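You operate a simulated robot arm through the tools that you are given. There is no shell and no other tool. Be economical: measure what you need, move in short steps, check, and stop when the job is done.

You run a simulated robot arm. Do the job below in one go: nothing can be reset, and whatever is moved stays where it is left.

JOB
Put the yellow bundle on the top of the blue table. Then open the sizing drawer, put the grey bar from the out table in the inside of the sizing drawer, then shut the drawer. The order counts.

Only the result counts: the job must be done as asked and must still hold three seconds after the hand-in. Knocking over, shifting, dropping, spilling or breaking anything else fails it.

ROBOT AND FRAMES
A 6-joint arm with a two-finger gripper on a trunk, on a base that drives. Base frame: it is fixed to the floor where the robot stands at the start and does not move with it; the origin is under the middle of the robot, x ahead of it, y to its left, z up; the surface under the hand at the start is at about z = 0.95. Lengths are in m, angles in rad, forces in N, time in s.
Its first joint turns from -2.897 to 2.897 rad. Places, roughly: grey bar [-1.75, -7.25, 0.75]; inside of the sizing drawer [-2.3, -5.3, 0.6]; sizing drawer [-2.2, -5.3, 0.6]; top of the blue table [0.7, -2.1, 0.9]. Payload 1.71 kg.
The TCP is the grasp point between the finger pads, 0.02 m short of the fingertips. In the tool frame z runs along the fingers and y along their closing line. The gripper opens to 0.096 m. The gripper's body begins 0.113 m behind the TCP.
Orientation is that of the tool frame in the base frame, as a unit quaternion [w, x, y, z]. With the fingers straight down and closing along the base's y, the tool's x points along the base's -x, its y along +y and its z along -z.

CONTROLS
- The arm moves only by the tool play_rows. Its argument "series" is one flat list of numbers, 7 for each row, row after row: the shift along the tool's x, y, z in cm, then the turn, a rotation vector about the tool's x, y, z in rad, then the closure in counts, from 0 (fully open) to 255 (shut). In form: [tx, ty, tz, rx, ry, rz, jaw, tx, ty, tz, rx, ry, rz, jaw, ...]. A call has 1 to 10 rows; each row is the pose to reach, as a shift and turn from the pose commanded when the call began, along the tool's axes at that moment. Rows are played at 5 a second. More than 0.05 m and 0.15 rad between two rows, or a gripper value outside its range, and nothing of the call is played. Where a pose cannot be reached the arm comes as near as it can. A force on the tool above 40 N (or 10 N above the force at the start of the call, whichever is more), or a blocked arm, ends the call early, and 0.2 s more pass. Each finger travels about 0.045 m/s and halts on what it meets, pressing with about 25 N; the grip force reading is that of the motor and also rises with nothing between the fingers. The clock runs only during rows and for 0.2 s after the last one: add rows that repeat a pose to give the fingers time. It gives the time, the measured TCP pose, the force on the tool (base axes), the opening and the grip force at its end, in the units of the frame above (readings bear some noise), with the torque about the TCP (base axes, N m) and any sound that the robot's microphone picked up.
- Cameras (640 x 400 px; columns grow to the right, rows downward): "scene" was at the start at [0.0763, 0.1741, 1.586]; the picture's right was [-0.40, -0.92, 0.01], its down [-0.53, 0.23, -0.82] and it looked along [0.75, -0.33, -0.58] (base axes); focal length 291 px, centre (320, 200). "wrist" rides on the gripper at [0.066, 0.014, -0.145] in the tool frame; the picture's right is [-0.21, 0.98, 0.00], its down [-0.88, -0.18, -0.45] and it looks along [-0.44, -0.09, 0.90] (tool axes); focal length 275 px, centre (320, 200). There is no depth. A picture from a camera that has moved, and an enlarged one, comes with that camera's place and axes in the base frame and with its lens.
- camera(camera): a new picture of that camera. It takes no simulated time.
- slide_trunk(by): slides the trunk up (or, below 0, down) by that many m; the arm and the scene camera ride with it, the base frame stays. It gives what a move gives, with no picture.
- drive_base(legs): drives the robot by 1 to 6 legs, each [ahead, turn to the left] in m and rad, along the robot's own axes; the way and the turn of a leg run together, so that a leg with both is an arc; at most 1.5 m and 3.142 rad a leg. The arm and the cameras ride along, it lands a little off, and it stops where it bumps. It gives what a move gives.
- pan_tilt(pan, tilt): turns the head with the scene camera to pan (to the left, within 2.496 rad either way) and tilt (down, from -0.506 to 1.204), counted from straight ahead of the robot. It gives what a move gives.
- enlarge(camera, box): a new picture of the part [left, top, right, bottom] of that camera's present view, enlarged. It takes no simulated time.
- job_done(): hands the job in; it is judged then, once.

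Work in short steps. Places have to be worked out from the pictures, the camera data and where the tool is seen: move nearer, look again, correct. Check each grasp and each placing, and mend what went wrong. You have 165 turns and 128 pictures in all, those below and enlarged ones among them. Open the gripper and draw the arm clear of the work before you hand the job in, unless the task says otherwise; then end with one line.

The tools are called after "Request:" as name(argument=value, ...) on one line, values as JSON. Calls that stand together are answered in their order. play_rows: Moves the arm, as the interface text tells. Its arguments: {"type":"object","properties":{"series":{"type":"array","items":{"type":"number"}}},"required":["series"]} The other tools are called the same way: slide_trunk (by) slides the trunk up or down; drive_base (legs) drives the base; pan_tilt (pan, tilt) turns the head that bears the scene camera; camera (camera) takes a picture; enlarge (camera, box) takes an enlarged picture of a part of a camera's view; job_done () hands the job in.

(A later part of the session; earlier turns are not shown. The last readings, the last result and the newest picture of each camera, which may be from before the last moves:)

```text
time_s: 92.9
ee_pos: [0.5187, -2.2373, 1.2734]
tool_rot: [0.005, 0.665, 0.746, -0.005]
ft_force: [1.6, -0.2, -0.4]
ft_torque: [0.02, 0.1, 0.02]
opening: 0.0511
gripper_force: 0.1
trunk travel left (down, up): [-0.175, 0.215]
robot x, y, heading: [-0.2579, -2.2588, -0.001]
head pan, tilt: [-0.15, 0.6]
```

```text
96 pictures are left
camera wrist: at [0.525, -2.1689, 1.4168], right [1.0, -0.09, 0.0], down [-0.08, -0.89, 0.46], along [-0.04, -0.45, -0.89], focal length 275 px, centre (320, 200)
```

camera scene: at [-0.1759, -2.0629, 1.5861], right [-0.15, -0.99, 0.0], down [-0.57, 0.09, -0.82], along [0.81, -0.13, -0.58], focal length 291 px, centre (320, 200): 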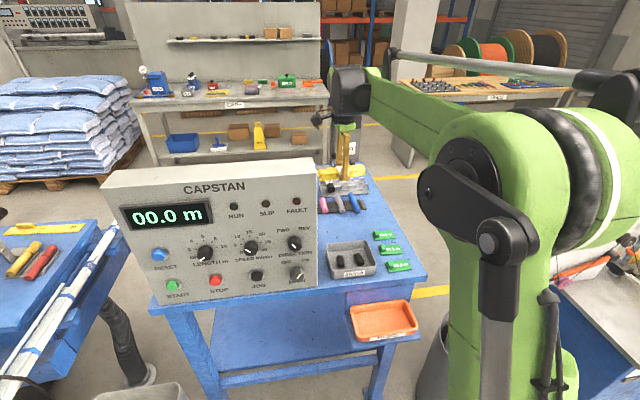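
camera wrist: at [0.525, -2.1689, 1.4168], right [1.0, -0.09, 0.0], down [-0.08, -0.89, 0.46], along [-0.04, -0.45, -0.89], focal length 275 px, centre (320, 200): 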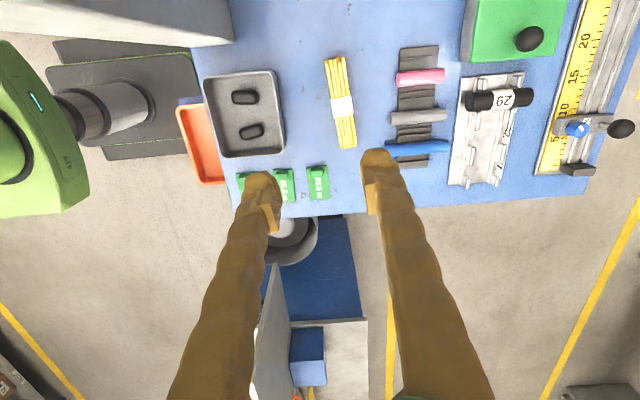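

The bundle is placed on the blue table and nothing else is disturbed. I draw the arm in, then drive towards the drawer cabinet at [-2.2, -5.3].

Request:
play_rows(series=[0, -4, 0, 0, 0, 0, 0, 0, -8, -1, 0, 0, 0, 0, 0, -12, -2, 0, 0, 0, 0, 0, -16, -3, 0, 0, 0, 0, 0, -20, -4, 0, 0, 0, 0, 0, -24, -4, 0, 0, 0, 0, 0, -28, -4, 0, 0, 0, 0, 0, -30, -4, 0, 0, 0, 0])

Request:
drive_base(legs=[[-0.55, 0], [0, -1.57], [1.2, 0]])

Request:
pan_tilt(pan=0.0, tilt=0.35)

Request:
camera(camera="scene")

Request:
pan_tilt(pan=-0.8, tilt=0.4)

Request:
camera(camera="scene")

```text
time_s: 94.7
ee_pos: [0.2171, -2.2718, 1.3117]
tool_rot: [0.005, 0.665, 0.747, -0.005]
ft_force: [-0.5, 0.4, -0.1]
ft_torque: [-0.04, 0.0, -0.01]
opening: 0.0962
gripper_force: 0.1
trunk travel left (down, up): [-0.175, 0.215]
robot x, y, heading: [-0.2609, -2.2589, 0.0]
head pan, tilt: [-0.15, 0.6]
```

```text
time_s: 112.6
ee_pos: [-0.8034, -3.928, 1.3122]
tool_rot: [0.001, 0.998, 0.064, -0.007]
ft_force: [-0.3, 0.9, 0.8]
ft_torque: [0.01, -0.03, 0.0]
opening: 0.0959
gripper_force: 0.1
trunk travel left (down, up): [-0.175, 0.215]
robot x, y, heading: [-0.7967, -3.4498, -1.56]
head pan, tilt: [-0.15, 0.6]
```

```text
time_s: 113.3
ee_pos: [-0.8029, -3.9151, 1.3157]
tool_rot: [0.005, 0.998, 0.064, -0.007]
ft_force: [-0.4, 0.1, 0.1]
ft_torque: [-0.09, -0.03, 0.01]
opening: 0.0961
gripper_force: 0.0
trunk travel left (down, up): [-0.175, 0.215]
robot x, y, heading: [-0.7962, -3.4501, -1.56]
head pan, tilt: [0.0, 0.351]
```

```text
95 pictures are left
camera scene: at [-0.5843, -3.5159, 1.6098], right [-1.0, -0.01, 0.0], down [0.0, 0.35, -0.94], along [0.01, -0.94, -0.35], focal length 291 px, centre (320, 200)
```

scene: 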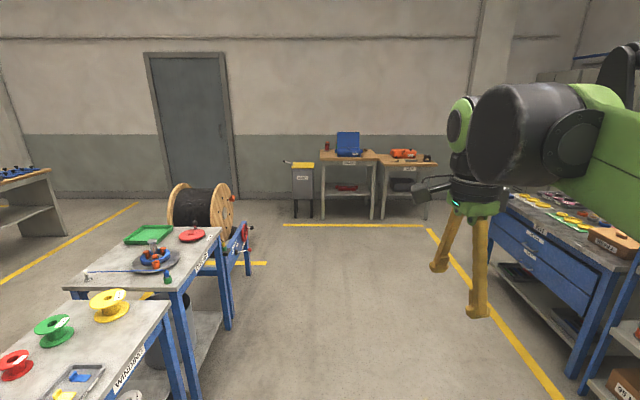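

```text
time_s: 114.5
ee_pos: [-0.8036, -3.9177, 1.3167]
tool_rot: [0.005, 0.998, 0.063, -0.007]
ft_force: [0.6, 0.8, 0.5]
ft_torque: [-0.06, -0.03, 0.01]
opening: 0.0959
gripper_force: 0.0
trunk travel left (down, up): [-0.175, 0.215]
robot x, y, heading: [-0.7936, -3.4533, -1.559]
head pan, tilt: [-0.799, 0.4]
```

```text
94 pictures are left
camera scene: at [-0.6506, -3.5104, 1.6045], right [-0.71, 0.71, 0.01], down [0.28, 0.29, -0.92], along [-0.65, -0.64, -0.4], focal length 291 px, centre (320, 200)
```

scene: 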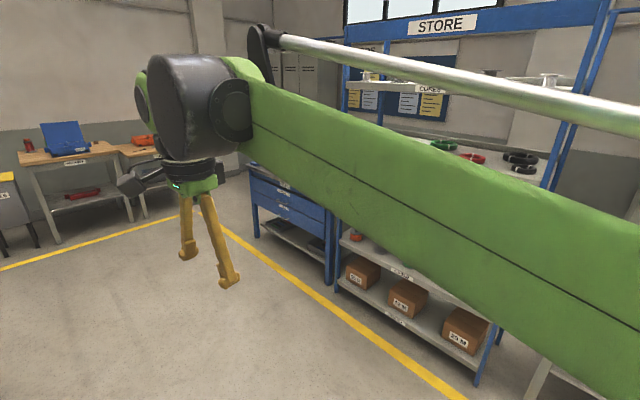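

The cabinet with two blue drawers is beside the STORE shelf, and the out table is at the far wall. I drive down to y ≈ -5.3 and turn to face the cabinet.

Request:
drive_base(legs=[[1.4, 0], [0.45, 0], [0, -1.58]])

Request:
pan_tilt(pan=0.0, tilt=0.55)

Request:
camera(camera="scene")

Request:
camera(camera="wrist")

```text
time_s: 133.2
ee_pos: [-1.2468, -5.2827, 1.3178]
tool_rot: [0.0, 0.734, -0.679, -0.011]
ft_force: [0.6, -0.1, -0.6]
ft_torque: [-0.02, 0.01, 0.0]
opening: 0.096
gripper_force: 0.2
trunk travel left (down, up): [-0.175, 0.215]
robot x, y, heading: [-0.786, -5.3207, 3.106]
head pan, tilt: [-0.799, 0.4]
```

```text
time_s: 134.4
ee_pos: [-1.2452, -5.2844, 1.3189]
tool_rot: [0.001, 0.733, -0.68, -0.011]
ft_force: [0.4, 0.2, 0.4]
ft_torque: [0.01, 0.11, -0.03]
opening: 0.096
gripper_force: 0.1
trunk travel left (down, up): [-0.175, 0.215]
robot x, y, heading: [-0.7851, -5.3168, 3.104]
head pan, tilt: [0.0, 0.55]
```

```text
93 pictures are left
camera scene: at [-0.8729, -5.5237, 1.591], right [0.04, 1.0, 0.0], down [0.53, -0.02, -0.85], along [-0.85, 0.03, -0.53], focal length 291 px, centre (320, 200)
```

scene: 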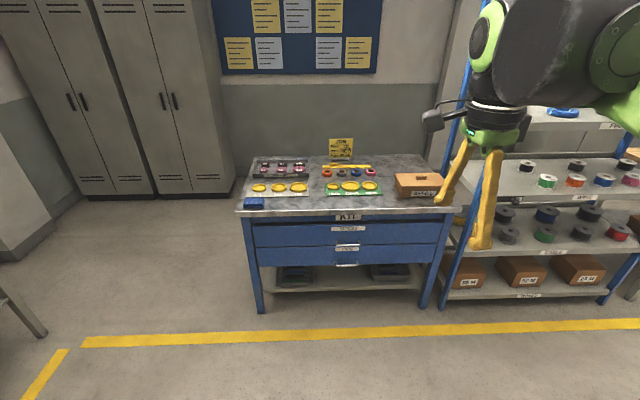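

```text
92 pictures are left
camera wrist: at [-1.2507, -5.3516, 1.4624], right [-0.99, 0.13, 0.02], down [0.12, 0.88, 0.45], along [0.04, 0.45, -0.89], focal length 275 px, centre (320, 200)
```

wrist: 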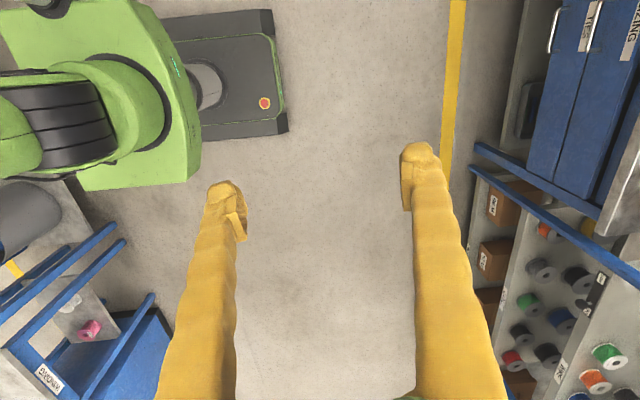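

Request:
enlarge(camera="scene", box=[225, 140, 465, 290])

```text
2.67 times, centred on (345, 215) of scene
camera zoom: at [-0.8729, -5.5237, 1.591], right [0.04, 1.0, 0.0], down [0.53, -0.02, -0.85], along [-0.85, 0.03, -0.53], focal length 776 px, centre (253, 160)
```

zoom: 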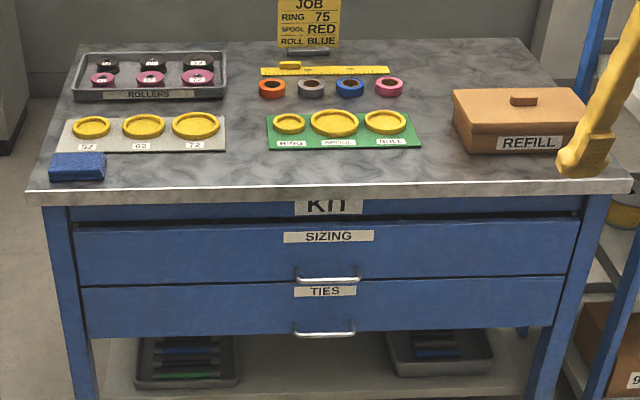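

The drawer's handle is at about [-2.01, -5.335, 0.61], just under the tabletop edge, so the tool must come in horizontally. I swing the tool to horizontal while reaching ahead into free space.

Request:
play_rows(series=[0, 2.5, 0, -0.15, 0, 0, 0, 0, 5, 0, -0.3, 0, 0, 0, 0, 7.5, 0, -0.45, 0, 0, 0, 0, 10, 0, -0.6, 0, 0, 0, 0, 12.5, 0, -0.75, 0, 0, 0, 0, 15, 1, -0.9, 0, 0, 0, 0, 17.5, 2, -1.05, 0, 0, 0, 0, 20, 3, -1.2, 0, 0, 0, 0, 22, 4, -1.35, 0, 0, 0, 0, 24, 5, -1.5, 0, 0, 0])

Request:
camera(camera="scene")

Request:
camera(camera="wrist")

```text
time_s: 136.6
ee_pos: [-1.4617, -5.302, 1.2842]
tool_rot: [0.501, 0.534, -0.485, -0.477]
ft_force: [0.3, -1.0, 0.3]
ft_torque: [0.0, -0.06, -0.04]
opening: 0.0957
gripper_force: 0.1
trunk travel left (down, up): [-0.175, 0.215]
robot x, y, heading: [-0.7922, -5.3177, 3.099]
head pan, tilt: [0.0, 0.55]
```

```text
90 pictures are left
camera scene: at [-0.8688, -5.5241, 1.5911], right [0.04, 1.0, 0.0], down [0.53, -0.02, -0.85], along [-0.85, 0.03, -0.53], focal length 291 px, centre (320, 200)
```

scene: 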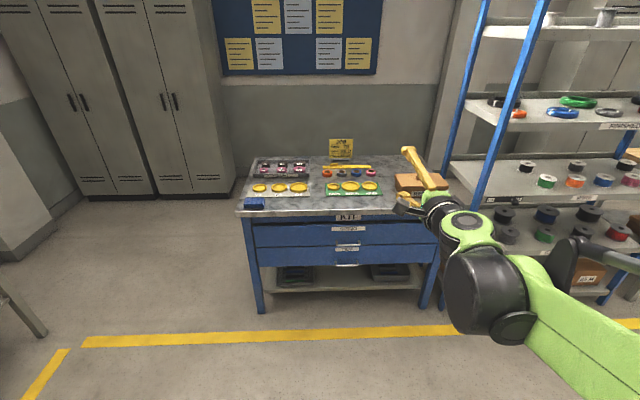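

```text
89 pictures are left
camera wrist: at [-1.3122, -5.3571, 1.3018], right [-0.05, 0.18, 0.98], down [0.39, 0.91, -0.14], along [-0.92, 0.37, -0.12], focal length 275 px, centre (320, 200)
```

wrist: 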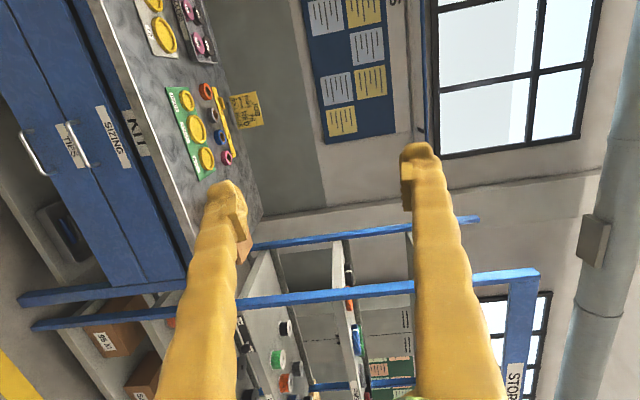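

The tool is nearly horizontal. I lower the trunk and then the arm towards the handle's height, well in front of the cabinet, trimming the tilt.

Request:
slide_trunk(by=-0.17)

Request:
play_rows(series=[0, -3.5, 1, -0.02, -0.03, 0, 0, 0, -7, 2, -0.04, -0.072, 0, 0, 0, -11, 3, -0.04, -0.072, 0, 0, 0, -15, 4, -0.04, -0.072, 0, 0, 0, -19, 5, -0.04, -0.072, 0, 0, 0, -23, 6, -0.04, -0.072, 0, 0, 0, -27, 7, -0.04, -0.072, 0, 0, 0, -31, 8, -0.04, -0.072, 0, 0, 0, -35, 8, -0.04, -0.072, 0, 0, 0, -39, 8, -0.04, -0.072, 0, 0])

Request:
camera(camera="wrist")

```text
time_s: 138.5
ee_pos: [-1.4657, -5.3002, 1.1119]
tool_rot: [0.505, 0.533, -0.486, -0.474]
ft_force: [0.7, -0.2, 0.3]
ft_torque: [0.04, -0.03, -0.01]
opening: 0.096
gripper_force: 0.1
trunk travel left (down, up): [-0.005, 0.385]
robot x, y, heading: [-0.7892, -5.3199, 3.106]
head pan, tilt: [0.0, 0.55]
```

```text
time_s: 140.7
ee_pos: [-1.572, -5.2935, 0.7899]
tool_rot: [0.494, 0.509, -0.497, -0.501]
ft_force: [0.4, 0.0, 0.6]
ft_torque: [-0.01, -0.07, 0.01]
opening: 0.0962
gripper_force: 0.0
out of reach, approached as far as the arm can: row 8, 9, 10
trunk travel left (down, up): [-0.005, 0.385]
robot x, y, heading: [-0.7871, -5.3169, 3.102]
head pan, tilt: [0.0, 0.55]
```

```text
88 pictures are left
camera wrist: at [-1.4268, -5.3595, 0.8029], right [-0.01, 0.19, 0.98], down [0.44, 0.88, -0.16], along [-0.9, 0.43, -0.09], focal length 275 px, centre (320, 200)
```

wrist: 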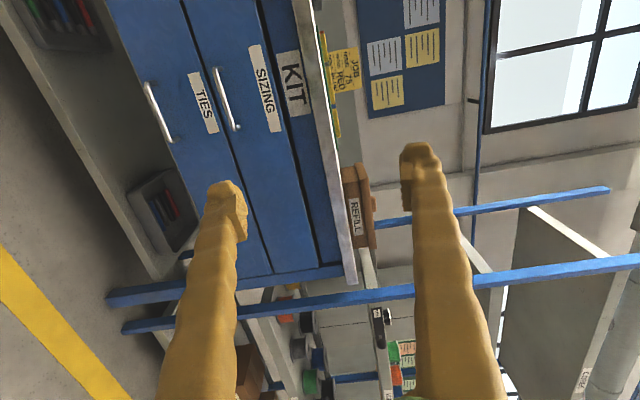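

The arm cannot get lower with the tool level here. I tilt the tool about 0.5 rad downward and continue down.

Request:
play_rows(series=[0, 0, 0, 0.12, 0, 0, 0, 0, 0, 0, 0.25, 0, 0, 0, 0, -1, 0, 0.37, 0, 0, 0, 0, -3, 0, 0.5, 0, 0, 0, 0, -6, 0, 0.55, 0, 0, 0, 0, -9, 0, 0.55, 0, 0, 0, 0, -12, 0, 0.55, 0, 0, 0, 0, -15, 0, 0.55, 0, 0, 0])

Request:
camera(camera="scene")

```text
time_s: 142.5
ee_pos: [-1.5707, -5.2935, 0.6384]
tool_rot: [0.341, 0.622, -0.612, -0.35]
ft_force: [0.9, 0.3, 0.2]
ft_torque: [-0.01, -0.02, 0.04]
opening: 0.096
gripper_force: 0.0
out of reach, approached as far as the arm can: row 1
trunk travel left (down, up): [-0.005, 0.385]
robot x, y, heading: [-0.7885, -5.3143, 3.101]
head pan, tilt: [0.0, 0.55]
```

```text
87 pictures are left
camera scene: at [-0.8769, -5.5236, 1.4206], right [0.04, 1.0, 0.0], down [0.54, -0.02, -0.84], along [-0.84, 0.03, -0.54], focal length 291 px, centre (320, 200)
```

scene: 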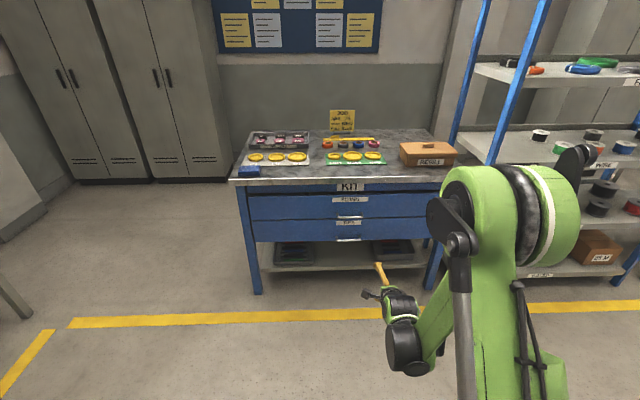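

It works with the tool pitched 0.55 rad down. I test whether a flatter pitch is possible at this height.

Request:
play_rows(series=[0, 0, 0, -0.1, 0, 0, 100, 0, 0, 0, -0.2, 0, 0, 100, 0, 0, 0, -0.3, 0, 0, 100, 0, 0, 0, -0.3, 0, 0, 100])

Request:
camera(camera="wrist")

```text
time_s: 143.5
ee_pos: [-1.6154, -5.2921, 0.6846]
tool_rot: [0.43, 0.564, -0.553, -0.437]
ft_force: [0.4, 0.1, 0.6]
ft_torque: [0.01, 0.02, 0.0]
opening: 0.0583
gripper_force: 0.0
out of reach, approached as far as the arm can: row 1, 2, 3, 4
trunk travel left (down, up): [-0.005, 0.385]
robot x, y, heading: [-0.7865, -5.316, 3.102]
head pan, tilt: [0.0, 0.55]
```

```text
86 pictures are left
camera wrist: at [-1.4774, -5.3587, 0.7323], right [-0.24, 0.19, 0.95], down [0.47, 0.88, -0.05], along [-0.85, 0.44, -0.3], focal length 275 px, centre (320, 200)
```

wrist: 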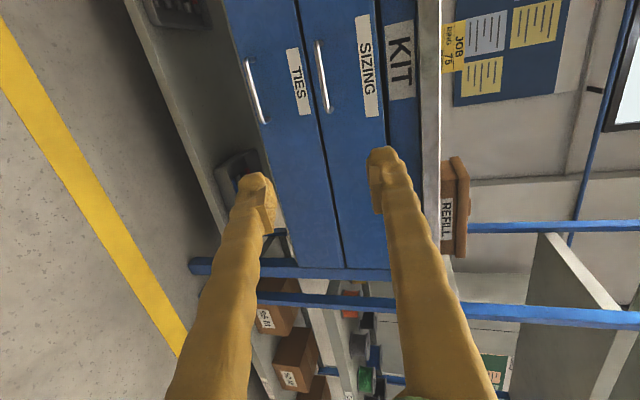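

Reaching farther allows a flatter pitch. The handle triangulates to about [-2.03, -5.335, 0.60]. I drive 0.22 m ahead and then align the hand in front of the handle.

Request:
drive_base(legs=[[0.22, 0]])

Request:
play_rows(series=[1.5, 0, 0, 0, 0, 0, 100, 3, -1, 0, 0, 0, 0, 100, 4.5, -3, 0, 0, 0, 0, 100, 4.5, -5, 0, 0, 0, 0, 100, 4.5, -7, 1, 0, 0, 0, 100, 4.5, -7, 1, 0, 0, 0, 100])

Request:
camera(camera="wrist")

Request:
camera(camera="scene")

```text
time_s: 145.6
ee_pos: [-1.8421, -5.2816, 0.6842]
tool_rot: [0.429, 0.564, -0.554, -0.437]
ft_force: [-0.4, 0.2, -0.7]
ft_torque: [-0.01, 0.03, -0.03]
opening: 0.0583
gripper_force: 0.0
trunk travel left (down, up): [-0.005, 0.385]
robot x, y, heading: [-1.0115, -5.3068, 3.103]
head pan, tilt: [0.0, 0.55]
```

```text
time_s: 147.0
ee_pos: [-1.8618, -5.3293, 0.6676]
tool_rot: [0.432, 0.562, -0.55, -0.442]
ft_force: [-0.3, -0.4, 1.2]
ft_torque: [-0.01, 0.01, -0.03]
opening: 0.0584
gripper_force: 0.1
out of reach, approached as far as the arm can: row 2, 3, 4, 5, 6
trunk travel left (down, up): [-0.005, 0.385]
robot x, y, heading: [-1.015, -5.3103, 3.104]
head pan, tilt: [0.0, 0.55]
```

```text
85 pictures are left
camera wrist: at [-1.7255, -5.3947, 0.7128], right [-0.23, 0.19, 0.95], down [0.47, 0.88, -0.06], along [-0.85, 0.44, -0.29], focal length 275 px, centre (320, 200)
```

wrist: 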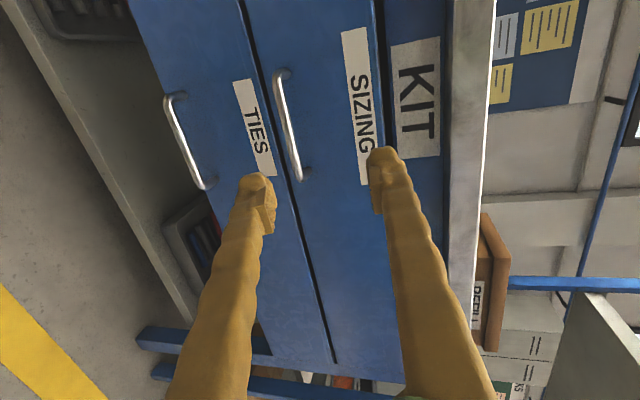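

```text
84 pictures are left
camera scene: at [-1.1051, -5.5145, 1.4206], right [0.04, 1.0, 0.0], down [0.54, -0.02, -0.84], along [-0.84, 0.03, -0.54], focal length 291 px, centre (320, 200)
```

scene: 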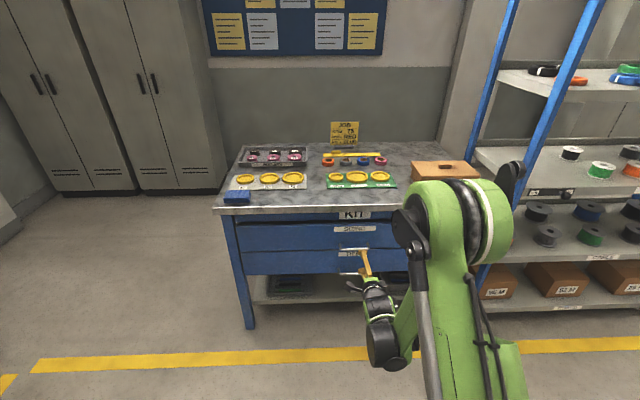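

The handle refines to [-2.022, -5.338, 0.595]. I pitch a bit more (≈0.5 rad), go down to z ≈ 0.605 and stop at x ≈ -1.92.

Request:
play_rows(series=[0.4, 0, 0, 0.13, 0, 0, 100, 0.9, -1, 1, 0.26, 0, 0, 100, 0.9, -2.5, 3, 0.26, 0, 0, 100, 0.9, -3.5, 5, 0.26, 0, 0, 100, 0.9, -4.6, 6.5, 0.26, 0, 0, 100, 0.9, -4.6, 6.5, 0.26, 0, 0, 100])

Request:
camera(camera="wrist")

```text
time_s: 148.4
ee_pos: [-1.9158, -5.3371, 0.6047]
tool_rot: [0.357, 0.612, -0.603, -0.367]
ft_force: [-0.5, 0.3, -0.3]
ft_torque: [0.02, -0.03, -0.02]
opening: 0.0584
gripper_force: 0.1
trunk travel left (down, up): [-0.005, 0.385]
robot x, y, heading: [-1.0116, -5.3068, 3.103]
head pan, tilt: [0.0, 0.55]
```

```text
83 pictures are left
camera wrist: at [-1.795, -5.4038, 0.6847], right [-0.47, 0.19, 0.86], down [0.48, 0.88, 0.07], along [-0.74, 0.44, -0.5], focal length 275 px, centre (320, 200)
```

wrist: 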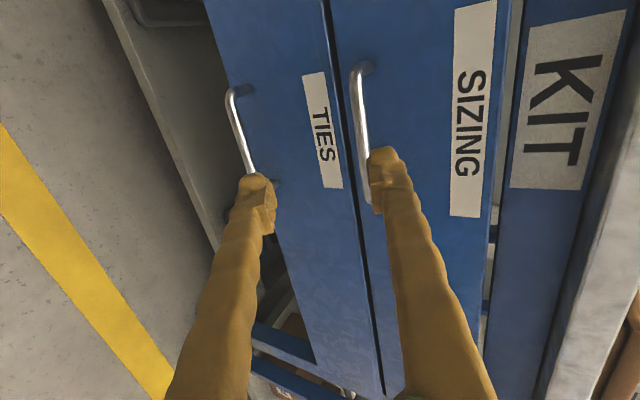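

The bar is nearly between the fingers. I advance 8 cm straight at it and check.

Request:
play_rows(series=[0, 0.8, 1.6, 0, 0, 0, 100, 0, 1.6, 3.2, 0, 0, 0, 100, 0, 2.4, 4.8, 0, 0, 0, 100, 0, 3.1, 6.2, 0, 0, 0, 100, 0, 3.6, 7.3, 0, 0, 0, 100, 0, 3.6, 7.3, 0, 0, 0, 100])

Request:
camera(camera="wrist")

```text
time_s: 149.8
ee_pos: [-1.9965, -5.3356, 0.6025]
tool_rot: [0.357, 0.612, -0.603, -0.367]
ft_force: [-0.6, 0.9, -0.4]
ft_torque: [-0.01, 0.0, 0.04]
opening: 0.0586
gripper_force: 0.1
trunk travel left (down, up): [-0.005, 0.385]
robot x, y, heading: [-1.0165, -5.3068, 3.097]
head pan, tilt: [0.0, 0.55]
```

```text
82 pictures are left
camera wrist: at [-1.876, -5.4032, 0.6808], right [-0.47, 0.19, 0.86], down [0.48, 0.88, 0.07], along [-0.74, 0.44, -0.5], focal length 275 px, centre (320, 200)
```

wrist: 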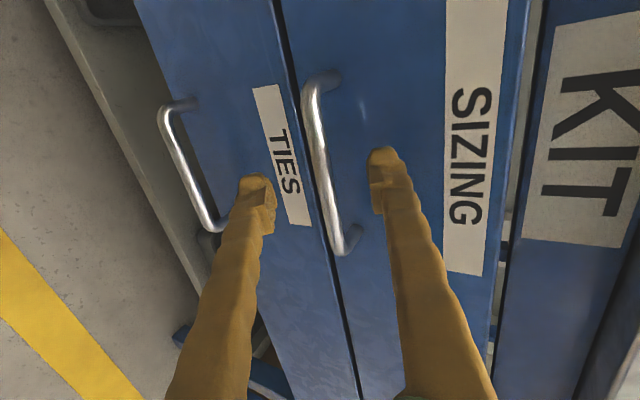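

The bar is centred between the fingers, about 2.8 cm past the TCP. I advance 1.9 cm and close.

Request:
play_rows(series=[0, 0, 1, 0, 0, 0, 100, 0, 0, 1.9, 0, 0, 0, 100, 0, 0, 1.9, 0, 0, 0, 255, 0, 0, 1.9, 0, 0, 0, 255, 0, 0, 1.9, 0, 0, 0, 255, 0, 0, 1.9, 0, 0, 0, 255])

Request:
camera(camera="wrist")

```text
time_s: 151.2
ee_pos: [-2.0132, -5.3359, 0.5948]
tool_rot: [0.358, 0.611, -0.602, -0.368]
ft_force: [-3.0, -0.4, 24.3]
ft_torque: [-0.37, 0.12, -0.23]
opening: 0.0074
gripper_force: 29.2
trunk travel left (down, up): [-0.005, 0.385]
robot x, y, heading: [-1.0147, -5.3094, 3.102]
head pan, tilt: [0.0, 0.55]
```

```text
81 pictures are left
camera wrist: at [-1.8921, -5.4029, 0.6741], right [-0.47, 0.19, 0.86], down [0.48, 0.88, 0.06], along [-0.75, 0.44, -0.5], focal length 275 px, centre (320, 200)
```

wrist: 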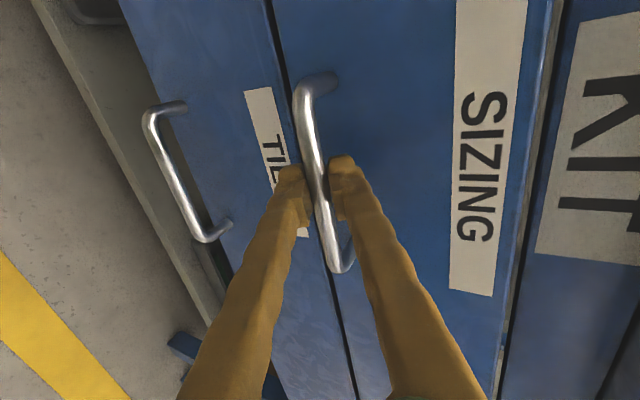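

The handle is gripped (opening 7 mm). I ease the vertical load a little and pull by backing the base 0.15 m.

Request:
play_rows(series=[0, 0.15, -0.1, 0, 0, 0, 255, 0, 0.2, -0.2, 0, 0, 0, 255])

Request:
drive_base(legs=[[-0.15, 0]])

Request:
camera(camera="wrist")

Request:
camera(camera="scene")

```text
time_s: 151.8
ee_pos: [-2.0114, -5.3357, 0.5956]
tool_rot: [0.357, 0.612, -0.603, -0.366]
ft_force: [-2.6, 2.3, 7.4]
ft_torque: [-0.46, 0.02, -0.3]
opening: 0.0074
gripper_force: 34.7
trunk travel left (down, up): [-0.005, 0.385]
robot x, y, heading: [-1.014, -5.3077, 3.103]
head pan, tilt: [0.0, 0.55]
```

```text
time_s: 153.5
ee_pos: [-1.8543, -5.3395, 0.6139]
tool_rot: [0.358, 0.609, -0.603, -0.371]
ft_force: [-6.8, 0.6, -92.4]
ft_torque: [-0.53, 0.45, -0.45]
opening: 0.0465
gripper_force: 35.3
trunk travel left (down, up): [-0.005, 0.385]
robot x, y, heading: [-0.8738, -5.3161, 3.099]
head pan, tilt: [0.0, 0.55]
stopped in leg 1: the force on the tool passed its limit at 40 N (the readings are from after the stop); the commanded pose is now the measured one
```

```text
80 pictures are left
camera wrist: at [-1.7316, -5.4064, 0.6913], right [-0.46, 0.19, 0.87], down [0.48, 0.87, 0.06], along [-0.75, 0.45, -0.49], focal length 275 px, centre (320, 200)
```

wrist: 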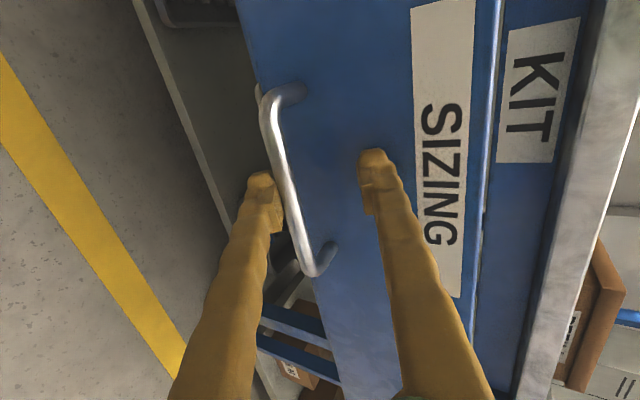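

```text
79 pictures are left
camera scene: at [-0.9726, -5.5204, 1.4193], right [0.04, 1.0, 0.0], down [0.54, -0.02, -0.84], along [-0.84, 0.04, -0.54], focal length 291 px, centre (320, 200)
```

scene: 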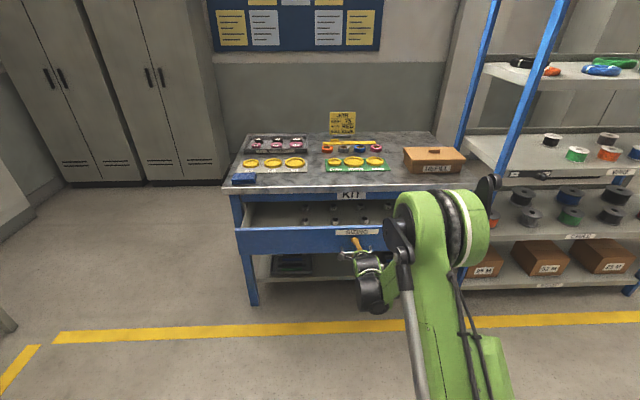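

The drawer came out about 14 cm, but the hand rode up and the bar now sits against the lower finger. I open a little and move the hand down to relieve the load.

Request:
play_rows(series=[0, -0.5, 0.2, 0, 0, 0, 100, 0, -1, 0.5, 0, 0, 0, 100, 0, -1.6, 0.8, 0, 0, 0, 100, 0, -1.6, 0.8, 0, 0, 0, 100])

Request:
camera(camera="wrist")

```text
time_s: 154.5
ee_pos: [-1.8496, -5.3392, 0.6055]
tool_rot: [0.362, 0.606, -0.6, -0.376]
ft_force: [0.0, -0.1, 0.0]
ft_torque: [0.01, -0.03, 0.02]
opening: 0.0584
gripper_force: 0.0
trunk travel left (down, up): [-0.005, 0.385]
robot x, y, heading: [-0.8737, -5.3126, 3.1]
head pan, tilt: [0.0, 0.55]
```

```text
78 pictures are left
camera wrist: at [-1.7287, -5.4068, 0.6814], right [-0.45, 0.19, 0.87], down [0.48, 0.87, 0.06], along [-0.75, 0.45, -0.48], focal length 275 px, centre (320, 200)
```

wrist: 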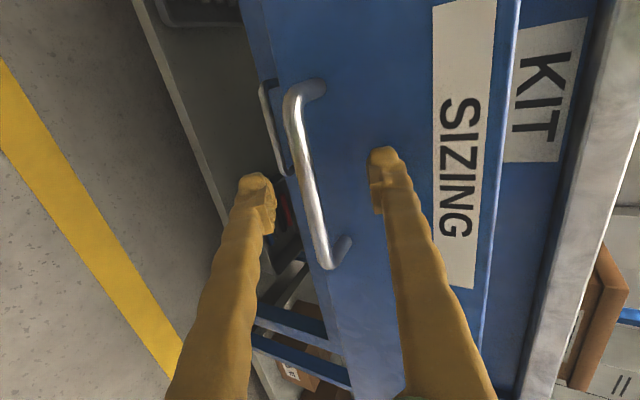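

The bar is between the fingers again and unloaded. I re-centre, close, and pull with the arm in small steps.

Request:
play_rows(series=[0, -0.6, 0, 0, 0, 0, 100, 0, -0.6, 0, 0, 0, 0, 255, 0, -0.6, 0, 0, 0, 0, 255, 0, -0.6, 0, 0, 0, 0, 255, 0, -0.6, 0, 0, 0, 0, 255])

Request:
play_rows(series=[0, -0.48, -0.88, 0, 0, 0, 255, 0, -0.96, -1.76, 0, 0, 0, 255, 0, -1.44, -2.64, 0, 0, 0, 255, 0, -1.92, -3.52, 0, 0, 0, 255, 0, -2.4, -4.4, 0, 0, 0, 255, 0, -2.88, -5.28, 0, 0, 0, 255])

Request:
camera(camera="wrist")

```text
time_s: 155.7
ee_pos: [-1.8491, -5.3389, 0.6001]
tool_rot: [0.361, 0.607, -0.601, -0.374]
ft_force: [0.2, -0.5, -8.6]
ft_torque: [-0.32, -0.1, -0.23]
opening: 0.0109
gripper_force: 31.6
trunk travel left (down, up): [-0.005, 0.385]
robot x, y, heading: [-0.8702, -5.315, 3.102]
head pan, tilt: [0.0, 0.55]
```

```text
time_s: 157.1
ee_pos: [-1.789, -5.3379, 0.5985]
tool_rot: [0.362, 0.607, -0.6, -0.376]
ft_force: [-0.7, -3.9, 12.1]
ft_torque: [-0.4, 0.12, -0.17]
opening: 0.0111
gripper_force: 35.1
trunk travel left (down, up): [-0.005, 0.385]
robot x, y, heading: [-0.8763, -5.3127, 3.097]
head pan, tilt: [0.0, 0.55]
```

```text
77 pictures are left
camera wrist: at [-1.6654, -5.4065, 0.675], right [-0.44, 0.19, 0.88], down [0.48, 0.87, 0.06], along [-0.76, 0.45, -0.48], focal length 275 px, centre (320, 200)
```

wrist: 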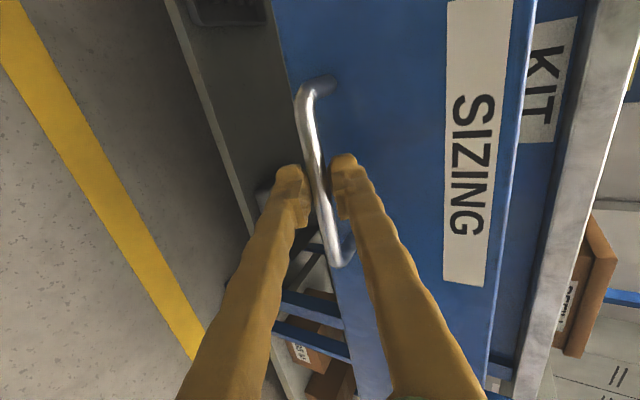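

The arm pull works and the drawer is out about 22 cm. I pull another 8 cm.

Request:
play_rows(series=[0, -0.48, -0.88, 0, 0, 0, 255, 0, -0.96, -1.76, 0, 0, 0, 255, 0, -1.44, -2.64, 0, 0, 0, 255, 0, -1.92, -3.52, 0, 0, 0, 255, 0, -2.4, -4.4, 0, 0, 0, 255, 0, -2.88, -5.28, 0, 0, 0, 255, 0, -3.36, -6.16, 0, 0, 0, 255, 0, -3.84, -7.04, 0, 0, 0, 255])

Request:
camera(camera="scene")

```text
time_s: 158.7
ee_pos: [-1.7088, -5.339, 0.6116]
tool_rot: [0.368, 0.604, -0.596, -0.38]
ft_force: [0.8, 0.7, 0.7]
ft_torque: [0.02, -0.03, 0.05]
opening: 0.0
gripper_force: 29.6
out of reach, approached as far as the arm can: row 8
trunk travel left (down, up): [-0.005, 0.385]
robot x, y, heading: [-0.8762, -5.3109, 3.1]
head pan, tilt: [0.0, 0.55]
stopped in row 8: the force on the tool passed its limit at 41 N (the readings are from after the stop); the commanded pose is now the measured one
```

```text
76 pictures are left
camera scene: at [-0.9613, -5.5202, 1.4205], right [0.04, 1.0, 0.0], down [0.53, -0.02, -0.85], along [-0.84, 0.04, -0.53], focal length 291 px, centre (320, 200)
```

scene: 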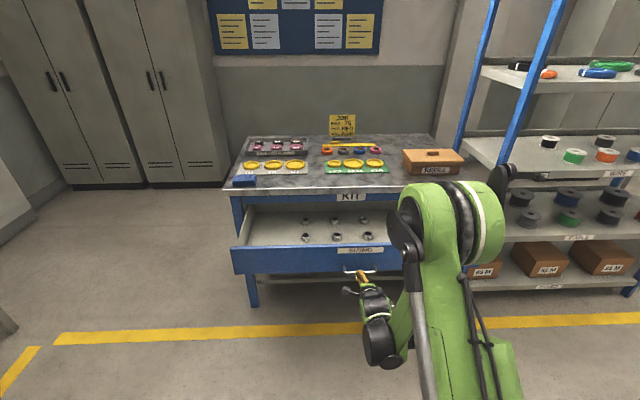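

The grip came off, with the drawer wide open. I look at the inside.

Request:
enlarge(camera="scene", box=[220, 180, 420, 305])

Request:
camera(camera="wrist")

```text
3.20 times, centred on (320, 242) of scene
camera zoom: at [-0.9613, -5.5202, 1.4205], right [0.04, 1.0, 0.0], down [0.53, -0.02, -0.85], along [-0.84, 0.04, -0.53], focal length 932 px, centre (320, 64)
```

zoom: 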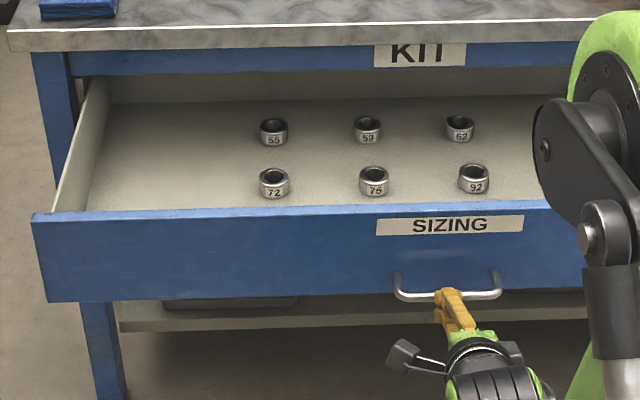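

```text
74 pictures are left
camera wrist: at [-1.5856, -5.4067, 0.6853], right [-0.43, 0.19, 0.88], down [0.48, 0.88, 0.05], along [-0.76, 0.45, -0.47], focal length 275 px, centre (320, 200)
```

wrist: 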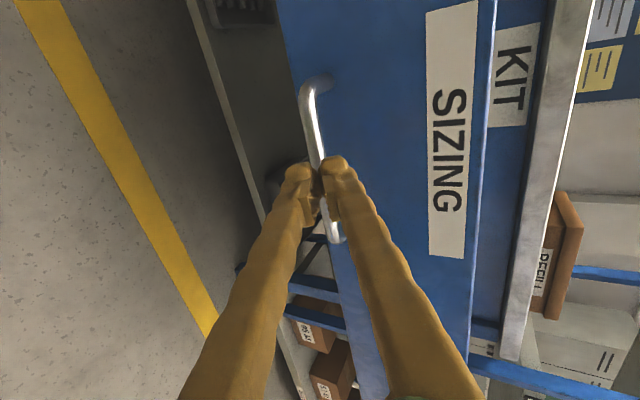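

The drawer is out about 28 cm; the front strip x ≈ -1.80 to -1.95 is empty, with the ring gauges farther back. I back away from the handle, raise, and turn the tool down again.

Request:
drive_base(legs=[[-0.2, 0]])

Request:
slide_trunk(by=0.17)

Request:
play_rows(series=[0, 3, -1, 0.1, 0, 0, 0, 0, 6, -2, 0.2, 0, 0, 0, 0, 9, -3, 0.32, 0, 0, 0, 0, 12, -4, 0.44, 0, 0, 0, 0, 15, -5, 0.56, 0, 0, 0, 0, 18, -7, 0.68, 0, 0, 0, 0, 20, -10, 0.8, 0, 0, 0, 0, 22, -13, 0.9, 0, 0, 0, 0, 24, -16, 1.0, 0, 0, 0, 0, 25, -20, 1.08, 0, 0, 0])

```text
time_s: 160.7
ee_pos: [-1.5093, -5.3502, 0.6085]
tool_rot: [0.367, 0.605, -0.596, -0.379]
ft_force: [-0.1, -0.7, 0.1]
ft_torque: [0.02, 0.06, -0.01]
opening: 0.0001
gripper_force: 29.8
trunk travel left (down, up): [-0.005, 0.385]
robot x, y, heading: [-0.6724, -5.3207, 3.103]
head pan, tilt: [0.0, 0.55]
```

```text
time_s: 162.6
ee_pos: [-1.5013, -5.349, 0.7912]
tool_rot: [0.371, 0.603, -0.593, -0.384]
ft_force: [-0.6, -0.2, -1.5]
ft_torque: [0.02, 0.0, 0.01]
opening: 0.0001
gripper_force: 29.2
trunk travel left (down, up): [-0.175, 0.215]
robot x, y, heading: [-0.6698, -5.3184, 3.106]
head pan, tilt: [0.0, 0.55]
```

```text
time_s: 164.8
ee_pos: [-1.43, -5.3554, 1.1022]
tool_rot: [0.008, 0.708, -0.706, -0.024]
ft_force: [-0.8, 0.5, 0.0]
ft_torque: [0.02, -0.06, -0.01]
opening: 0.0963
gripper_force: 0.1
trunk travel left (down, up): [-0.175, 0.215]
robot x, y, heading: [-0.6691, -5.3222, 3.108]
head pan, tilt: [0.0, 0.55]
```

I draw the arm in, then drive towards the out table.

Request:
play_rows(series=[0, -3, -2, 0, 0, 0, 0, 0, -6, -4, 0, 0, 0, 0, 0, -10, -6, 0, 0, 0, 0, 0, -14, -8, 0, 0, 0, 0, 0, -18, -10, 0, 0, 0, 0, 0, -22, -12, 0, 0, 0, 0, 0, -26, -14, 0, 0, 0, 0])

Request:
drive_base(legs=[[0, 1.17], [0.9, 0]])

Request:
pan_tilt(pan=0.0, tilt=0.55)

Request:
camera(camera="scene")

```text
time_s: 166.4
ee_pos: [-1.161, -5.3587, 1.2331]
tool_rot: [0.009, 0.708, -0.706, -0.025]
ft_force: [1.2, -0.4, 0.7]
ft_torque: [0.01, 0.05, -0.03]
opening: 0.0961
gripper_force: 0.0
trunk travel left (down, up): [-0.175, 0.215]
robot x, y, heading: [-0.6695, -5.3239, 3.102]
head pan, tilt: [0.0, 0.55]
```

```text
time_s: 177.0
ee_pos: [-1.2419, -6.5815, 1.2313]
tool_rot: [0.021, 0.978, -0.208, -0.016]
ft_force: [-0.6, 1.6, 0.8]
ft_torque: [-0.01, -0.02, 0.03]
opening: 0.0959
gripper_force: 0.2
trunk travel left (down, up): [-0.175, 0.215]
robot x, y, heading: [-1.073, -6.1181, -2.028]
head pan, tilt: [0.0, 0.55]
```

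```text
time_s: 177.6
ee_pos: [-1.2335, -6.5646, 1.2375]
tool_rot: [0.028, 0.977, -0.209, -0.017]
ft_force: [0.5, 0.1, 1.0]
ft_torque: [-0.02, 0.04, 0.03]
opening: 0.0959
gripper_force: 0.0
trunk travel left (down, up): [-0.175, 0.215]
robot x, y, heading: [-1.0729, -6.1198, -2.029]
head pan, tilt: [0.0, 0.55]
```

```text
73 pictures are left
camera scene: at [-0.9103, -6.2643, 1.5917], right [-0.9, 0.44, 0.0], down [0.23, 0.47, -0.85], along [-0.38, -0.76, -0.52], focal length 291 px, centre (320, 200)
```

scene: 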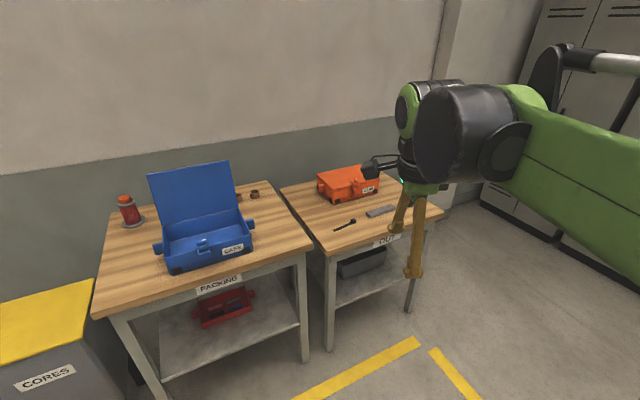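

The grey bar is at about [-1.758, -7.257] on the OUT table, next to a black tool and an orange box. I go to face it from y ≈ -6.45.

Request:
drive_base(legs=[[0, -0.66], [0.75, 0], [0, 1.117]])

Request:
camera(camera="scene")

Request:
camera(camera="wrist")

```text
time_s: 190.0
ee_pos: [-1.7202, -6.9217, 1.2375]
tool_rot: [0.031, 0.999, 0.01, -0.011]
ft_force: [-0.2, 0.4, 0.4]
ft_torque: [0.02, -0.01, -0.03]
opening: 0.0963
gripper_force: 0.0
trunk travel left (down, up): [-0.175, 0.215]
robot x, y, heading: [-1.7671, -6.4463, -1.592]
head pan, tilt: [0.0, 0.55]
```

```text
72 pictures are left
camera scene: at [-1.5569, -6.5376, 1.5906], right [-1.0, 0.02, 0.0], down [0.01, 0.54, -0.84], along [-0.02, -0.84, -0.54], focal length 291 px, centre (320, 200)
```

scene: 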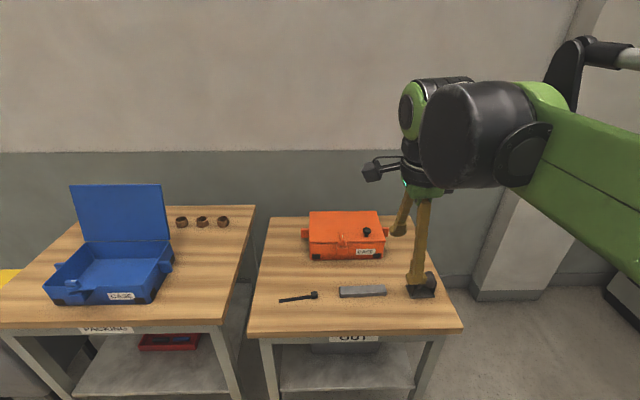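

```text
71 pictures are left
camera wrist: at [-1.6512, -6.9251, 1.3814], right [-0.19, -0.98, 0.06], down [-0.87, 0.2, 0.45], along [-0.46, 0.03, -0.89], focal length 275 px, centre (320, 200)
```

wrist: 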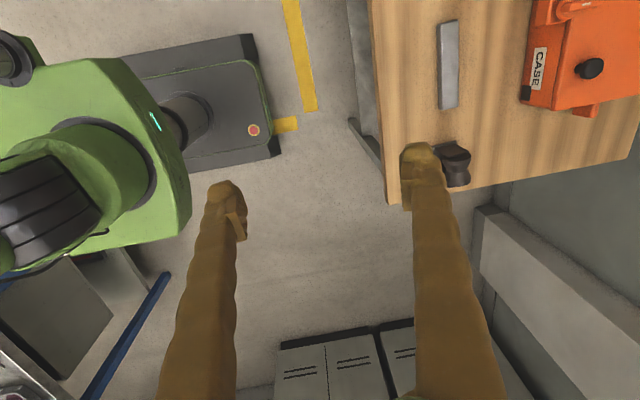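

The bar lies along x at [-1.727, -7.232], about 0.17 m long, and the fingers already close across it. I reach over it while levelling the tool.

Request:
play_rows(series=[0, 3.5, 1, 0.03, 0.01, 0, 0, -0.5, 7, 2, 0.062, 0.021, 0, 0, -0.5, 11, 3, 0.062, 0.021, 0, 0, -1, 15, 4, 0.062, 0.021, 0, 0, -1, 19, 6, 0.062, 0.021, 0, 0, -1.3, 23, 8, 0.062, 0.021, 0, 0, -1.3, 26, 11, 0.062, 0.021, 0, 0, -1.3, 28.5, 15, 0.062, 0.021, 0, 0, -1.3, 30, 19, 0.062, 0.021, 0, 0, -1.3, 31, 23, 0.062, 0.021, 0, 0])

Request:
camera(camera="wrist")

```text
time_s: 192.2
ee_pos: [-1.7314, -7.2334, 1.0376]
tool_rot: [0.007, 1.0, 0.009, -0.001]
ft_force: [0.0, -2.1, -0.7]
ft_torque: [0.12, 0.05, 0.01]
opening: 0.0958
gripper_force: 0.0
trunk travel left (down, up): [-0.175, 0.215]
robot x, y, heading: [-1.7657, -6.4468, -1.602]
head pan, tilt: [0.0, 0.55]
```

```text
70 pictures are left
camera wrist: at [-1.6657, -7.2438, 1.1819], right [-0.19, -0.98, 0.01], down [-0.88, 0.17, 0.44], along [-0.44, 0.07, -0.9], focal length 275 px, centre (320, 200)
```

wrist: 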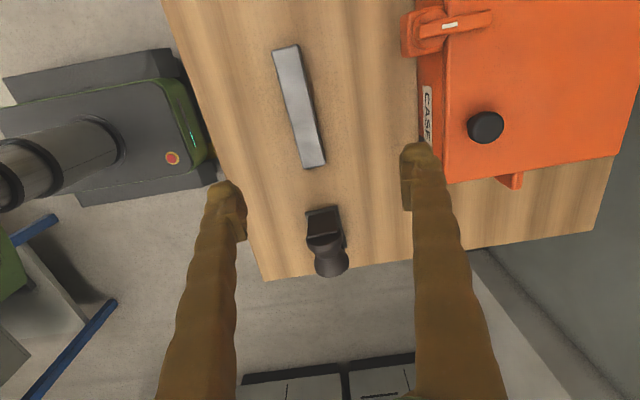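

I correct by 2.3 cm in y and a slight turn, and go down to about z 0.85.

Request:
play_rows(series=[0.4, -1, 3, 0, 0, -0.01, 0, 0.5, -2.3, 6, 0, 0, -0.027, 0, 0.5, -2.3, 10, 0, 0, -0.027, 0, 0.5, -2.3, 14, 0, 0, -0.027, 0, 0.5, -2.3, 18, 0, 0, -0.027, 0, 0.5, -2.3, 18, 0, 0, -0.027, 0])

Request:
camera(camera="wrist")

```text
time_s: 193.6
ee_pos: [-1.7262, -7.2105, 0.8602]
tool_rot: [0.007, 1.0, 0.023, -0.001]
ft_force: [0.5, -0.1, -0.2]
ft_torque: [0.04, -0.03, 0.01]
opening: 0.0958
gripper_force: 0.1
trunk travel left (down, up): [-0.175, 0.215]
robot x, y, heading: [-1.7628, -6.4477, -1.589]
head pan, tilt: [0.0, 0.55]
```

```text
69 pictures are left
camera wrist: at [-1.6601, -7.2193, 1.0039], right [-0.16, -0.99, 0.01], down [-0.88, 0.15, 0.44], along [-0.44, 0.06, -0.9], focal length 275 px, centre (320, 200)
```

wrist: 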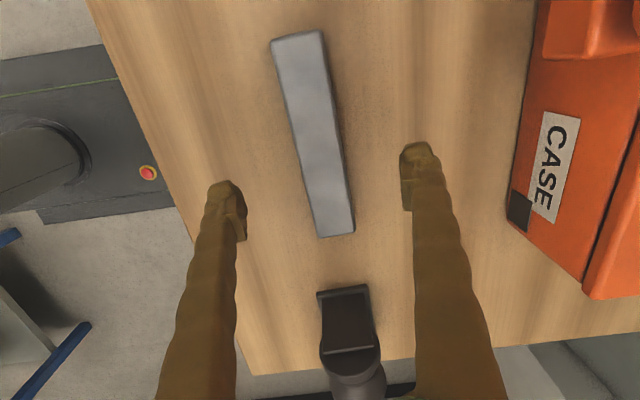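

Aligned. I go down in shrinking steps until near the table.

Request:
play_rows(series=[0, 0, 3, 0, 0, 0, 0, 0, 0, 5.5, 0, 0, 0, 0, 0, 0, 7, 0, 0, 0, 0, 0, 0, 7.8, 0, 0, 0, 0, 0, 0, 8.4, 0, 0, 0, 0, 0, 0, 8.8, 0, 0, 0, 0, 0, 0, 8.8, 0, 0, 0, 0])

Request:
camera(camera="wrist")

```text
time_s: 194.4
ee_pos: [-1.7251, -7.196, 0.8072]
tool_rot: [0.017, 1.0, 0.023, -0.001]
ft_force: [-1.3, 1.0, 1.5]
ft_torque: [-0.08, 0.0, -0.02]
opening: 0.0959
gripper_force: 0.0
trunk travel left (down, up): [-0.175, 0.215]
robot x, y, heading: [-1.7642, -6.4479, -1.592]
head pan, tilt: [0.0, 0.55]
stopped in row 3: the force on the tool passed its limit at 55 N (the readings are from after the stop); the commanded pose is now the measured one
```

```text
68 pictures are left
camera wrist: at [-1.6608, -7.203, 0.9519], right [-0.16, -0.99, 0.03], down [-0.88, 0.16, 0.44], along [-0.44, 0.04, -0.9], focal length 275 px, centre (320, 200)
```

wrist: 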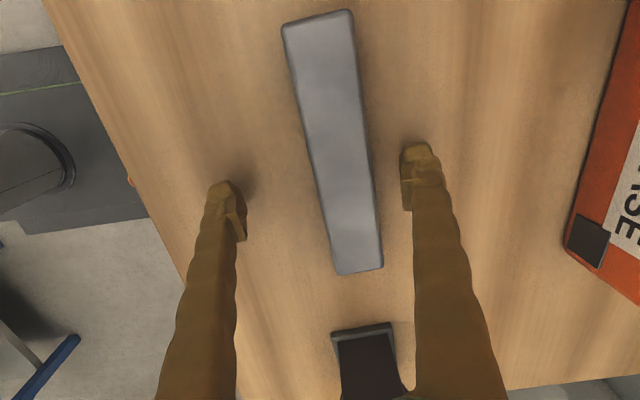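

The table is higher than thought: contact came at TCP ≈ 0.795. I re-centre (+1.7 cm), level, and go down finely.

Request:
play_rows(series=[0.2, 0.8, -0.8, 0.015, 0, 0, 0, 0.4, 1.7, -0.8, 0.03, 0, 0, 0, 0.4, 1.7, -0.3, 0.03, 0, 0, 0, 0.4, 1.7, 0.2, 0.03, 0, 0, 0, 0.4, 1.7, 0.5, 0.03, 0, 0, 0, 0.4, 1.7, 0.8, 0.03, 0, 0, 0, 0.4, 1.7, 0.8, 0.03, 0, 0, 0])

Request:
camera(camera="wrist")

```text
time_s: 196.0
ee_pos: [-1.7243, -7.2158, 0.797]
tool_rot: [0.0, 1.0, 0.022, -0.002]
ft_force: [-0.4, -1.2, 0.1]
ft_torque: [-0.02, -0.02, 0.01]
opening: 0.0959
gripper_force: 0.1
trunk travel left (down, up): [-0.175, 0.215]
robot x, y, heading: [-1.7604, -6.4503, -1.591]
head pan, tilt: [0.0, 0.55]
```

```text
67 pictures are left
camera wrist: at [-1.6563, -7.2276, 0.9414], right [-0.16, -0.99, 0.0], down [-0.88, 0.14, 0.45], along [-0.44, 0.07, -0.89], focal length 275 px, centre (320, 200)
```

wrist: 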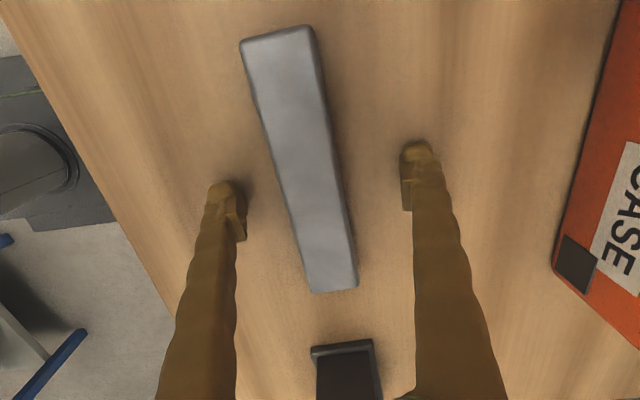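

The bar is square between the fingers. I close.

Request:
play_rows(series=[0, 0, 0.1, 0, 0, 0, 150, 0, 0, 0.1, 0, 0, 0, 200, 0, 0, 0.1, 0, 0, 0, 255, 0, 0, 0.1, 0, 0, 0, 255, 0, 0, 0.1, 0, 0, 0, 255, 0, 0, 0.1, 0, 0, 0, 255, 0, 0, 0.1, 0, 0, 0, 255])

Request:
play_rows(series=[0, 0, -0.5, 0, 0, 0, 255, 0, 0, -1, 0, 0, 0, 255, 0, 0, -1.5, 0, 0, 0, 255, 0, 0, -2, 0, 0, 0, 255, 0, 0, -3, 0, 0, 0, 255, 0, 0, -4, 0, 0, 0, 255])

Request:
camera(camera="wrist")

```text
time_s: 197.0
ee_pos: [-1.7231, -7.2009, 0.8087]
tool_rot: [0.007, 1.0, 0.022, -0.003]
ft_force: [0.1, 0.8, -0.8]
ft_torque: [-0.05, 0.04, 0.03]
opening: 0.0356
gripper_force: 17.0
trunk travel left (down, up): [-0.175, 0.215]
robot x, y, heading: [-1.7632, -6.4485, -1.591]
head pan, tilt: [0.0, 0.55]
stopped in row 4: the force on the tool passed its limit at 44 N (the readings are from after the stop); the commanded pose is now the measured one
```

```text
time_s: 198.4
ee_pos: [-1.7226, -7.2037, 0.847]
tool_rot: [0.006, 1.0, 0.022, -0.002]
ft_force: [0.5, 0.5, -7.7]
ft_torque: [0.01, 0.0, -0.03]
opening: 0.0353
gripper_force: 25.3
trunk travel left (down, up): [-0.175, 0.215]
robot x, y, heading: [-1.7648, -6.4461, -1.593]
head pan, tilt: [0.0, 0.55]
```

```text
66 pictures are left
camera wrist: at [-1.6562, -7.2132, 0.9915], right [-0.16, -0.99, 0.01], down [-0.88, 0.15, 0.45], along [-0.44, 0.06, -0.89], focal length 275 px, centre (320, 200)
```

wrist: 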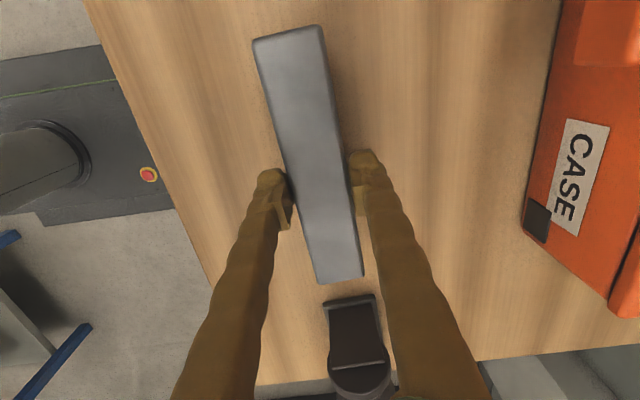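

The bar is lifted, but the hand bounced up while closing, so the grip may be shallow. I set it back down and regrip deeper.

Request:
play_rows(series=[0, 0, 1, 0, 0, 0, 255, 0, 0, 2, 0, 0, 0, 255, 0, 0, 2.8, 0, 0, 0, 255, 0, 0, 3.4, 0, 0, 0, 255, 0, 0, 3.7, 0, 0, 0, 255, 0, 0, 3.7, 0, 0, 0, 255])

```text
time_s: 199.8
ee_pos: [-1.7229, -7.2038, 0.8102]
tool_rot: [0.006, 1.0, 0.023, -0.001]
ft_force: [0.5, 0.2, -8.9]
ft_torque: [0.02, 0.04, -0.01]
opening: 0.0352
gripper_force: 24.7
trunk travel left (down, up): [-0.175, 0.215]
robot x, y, heading: [-1.7672, -6.444, -1.593]
head pan, tilt: [0.0, 0.55]
```

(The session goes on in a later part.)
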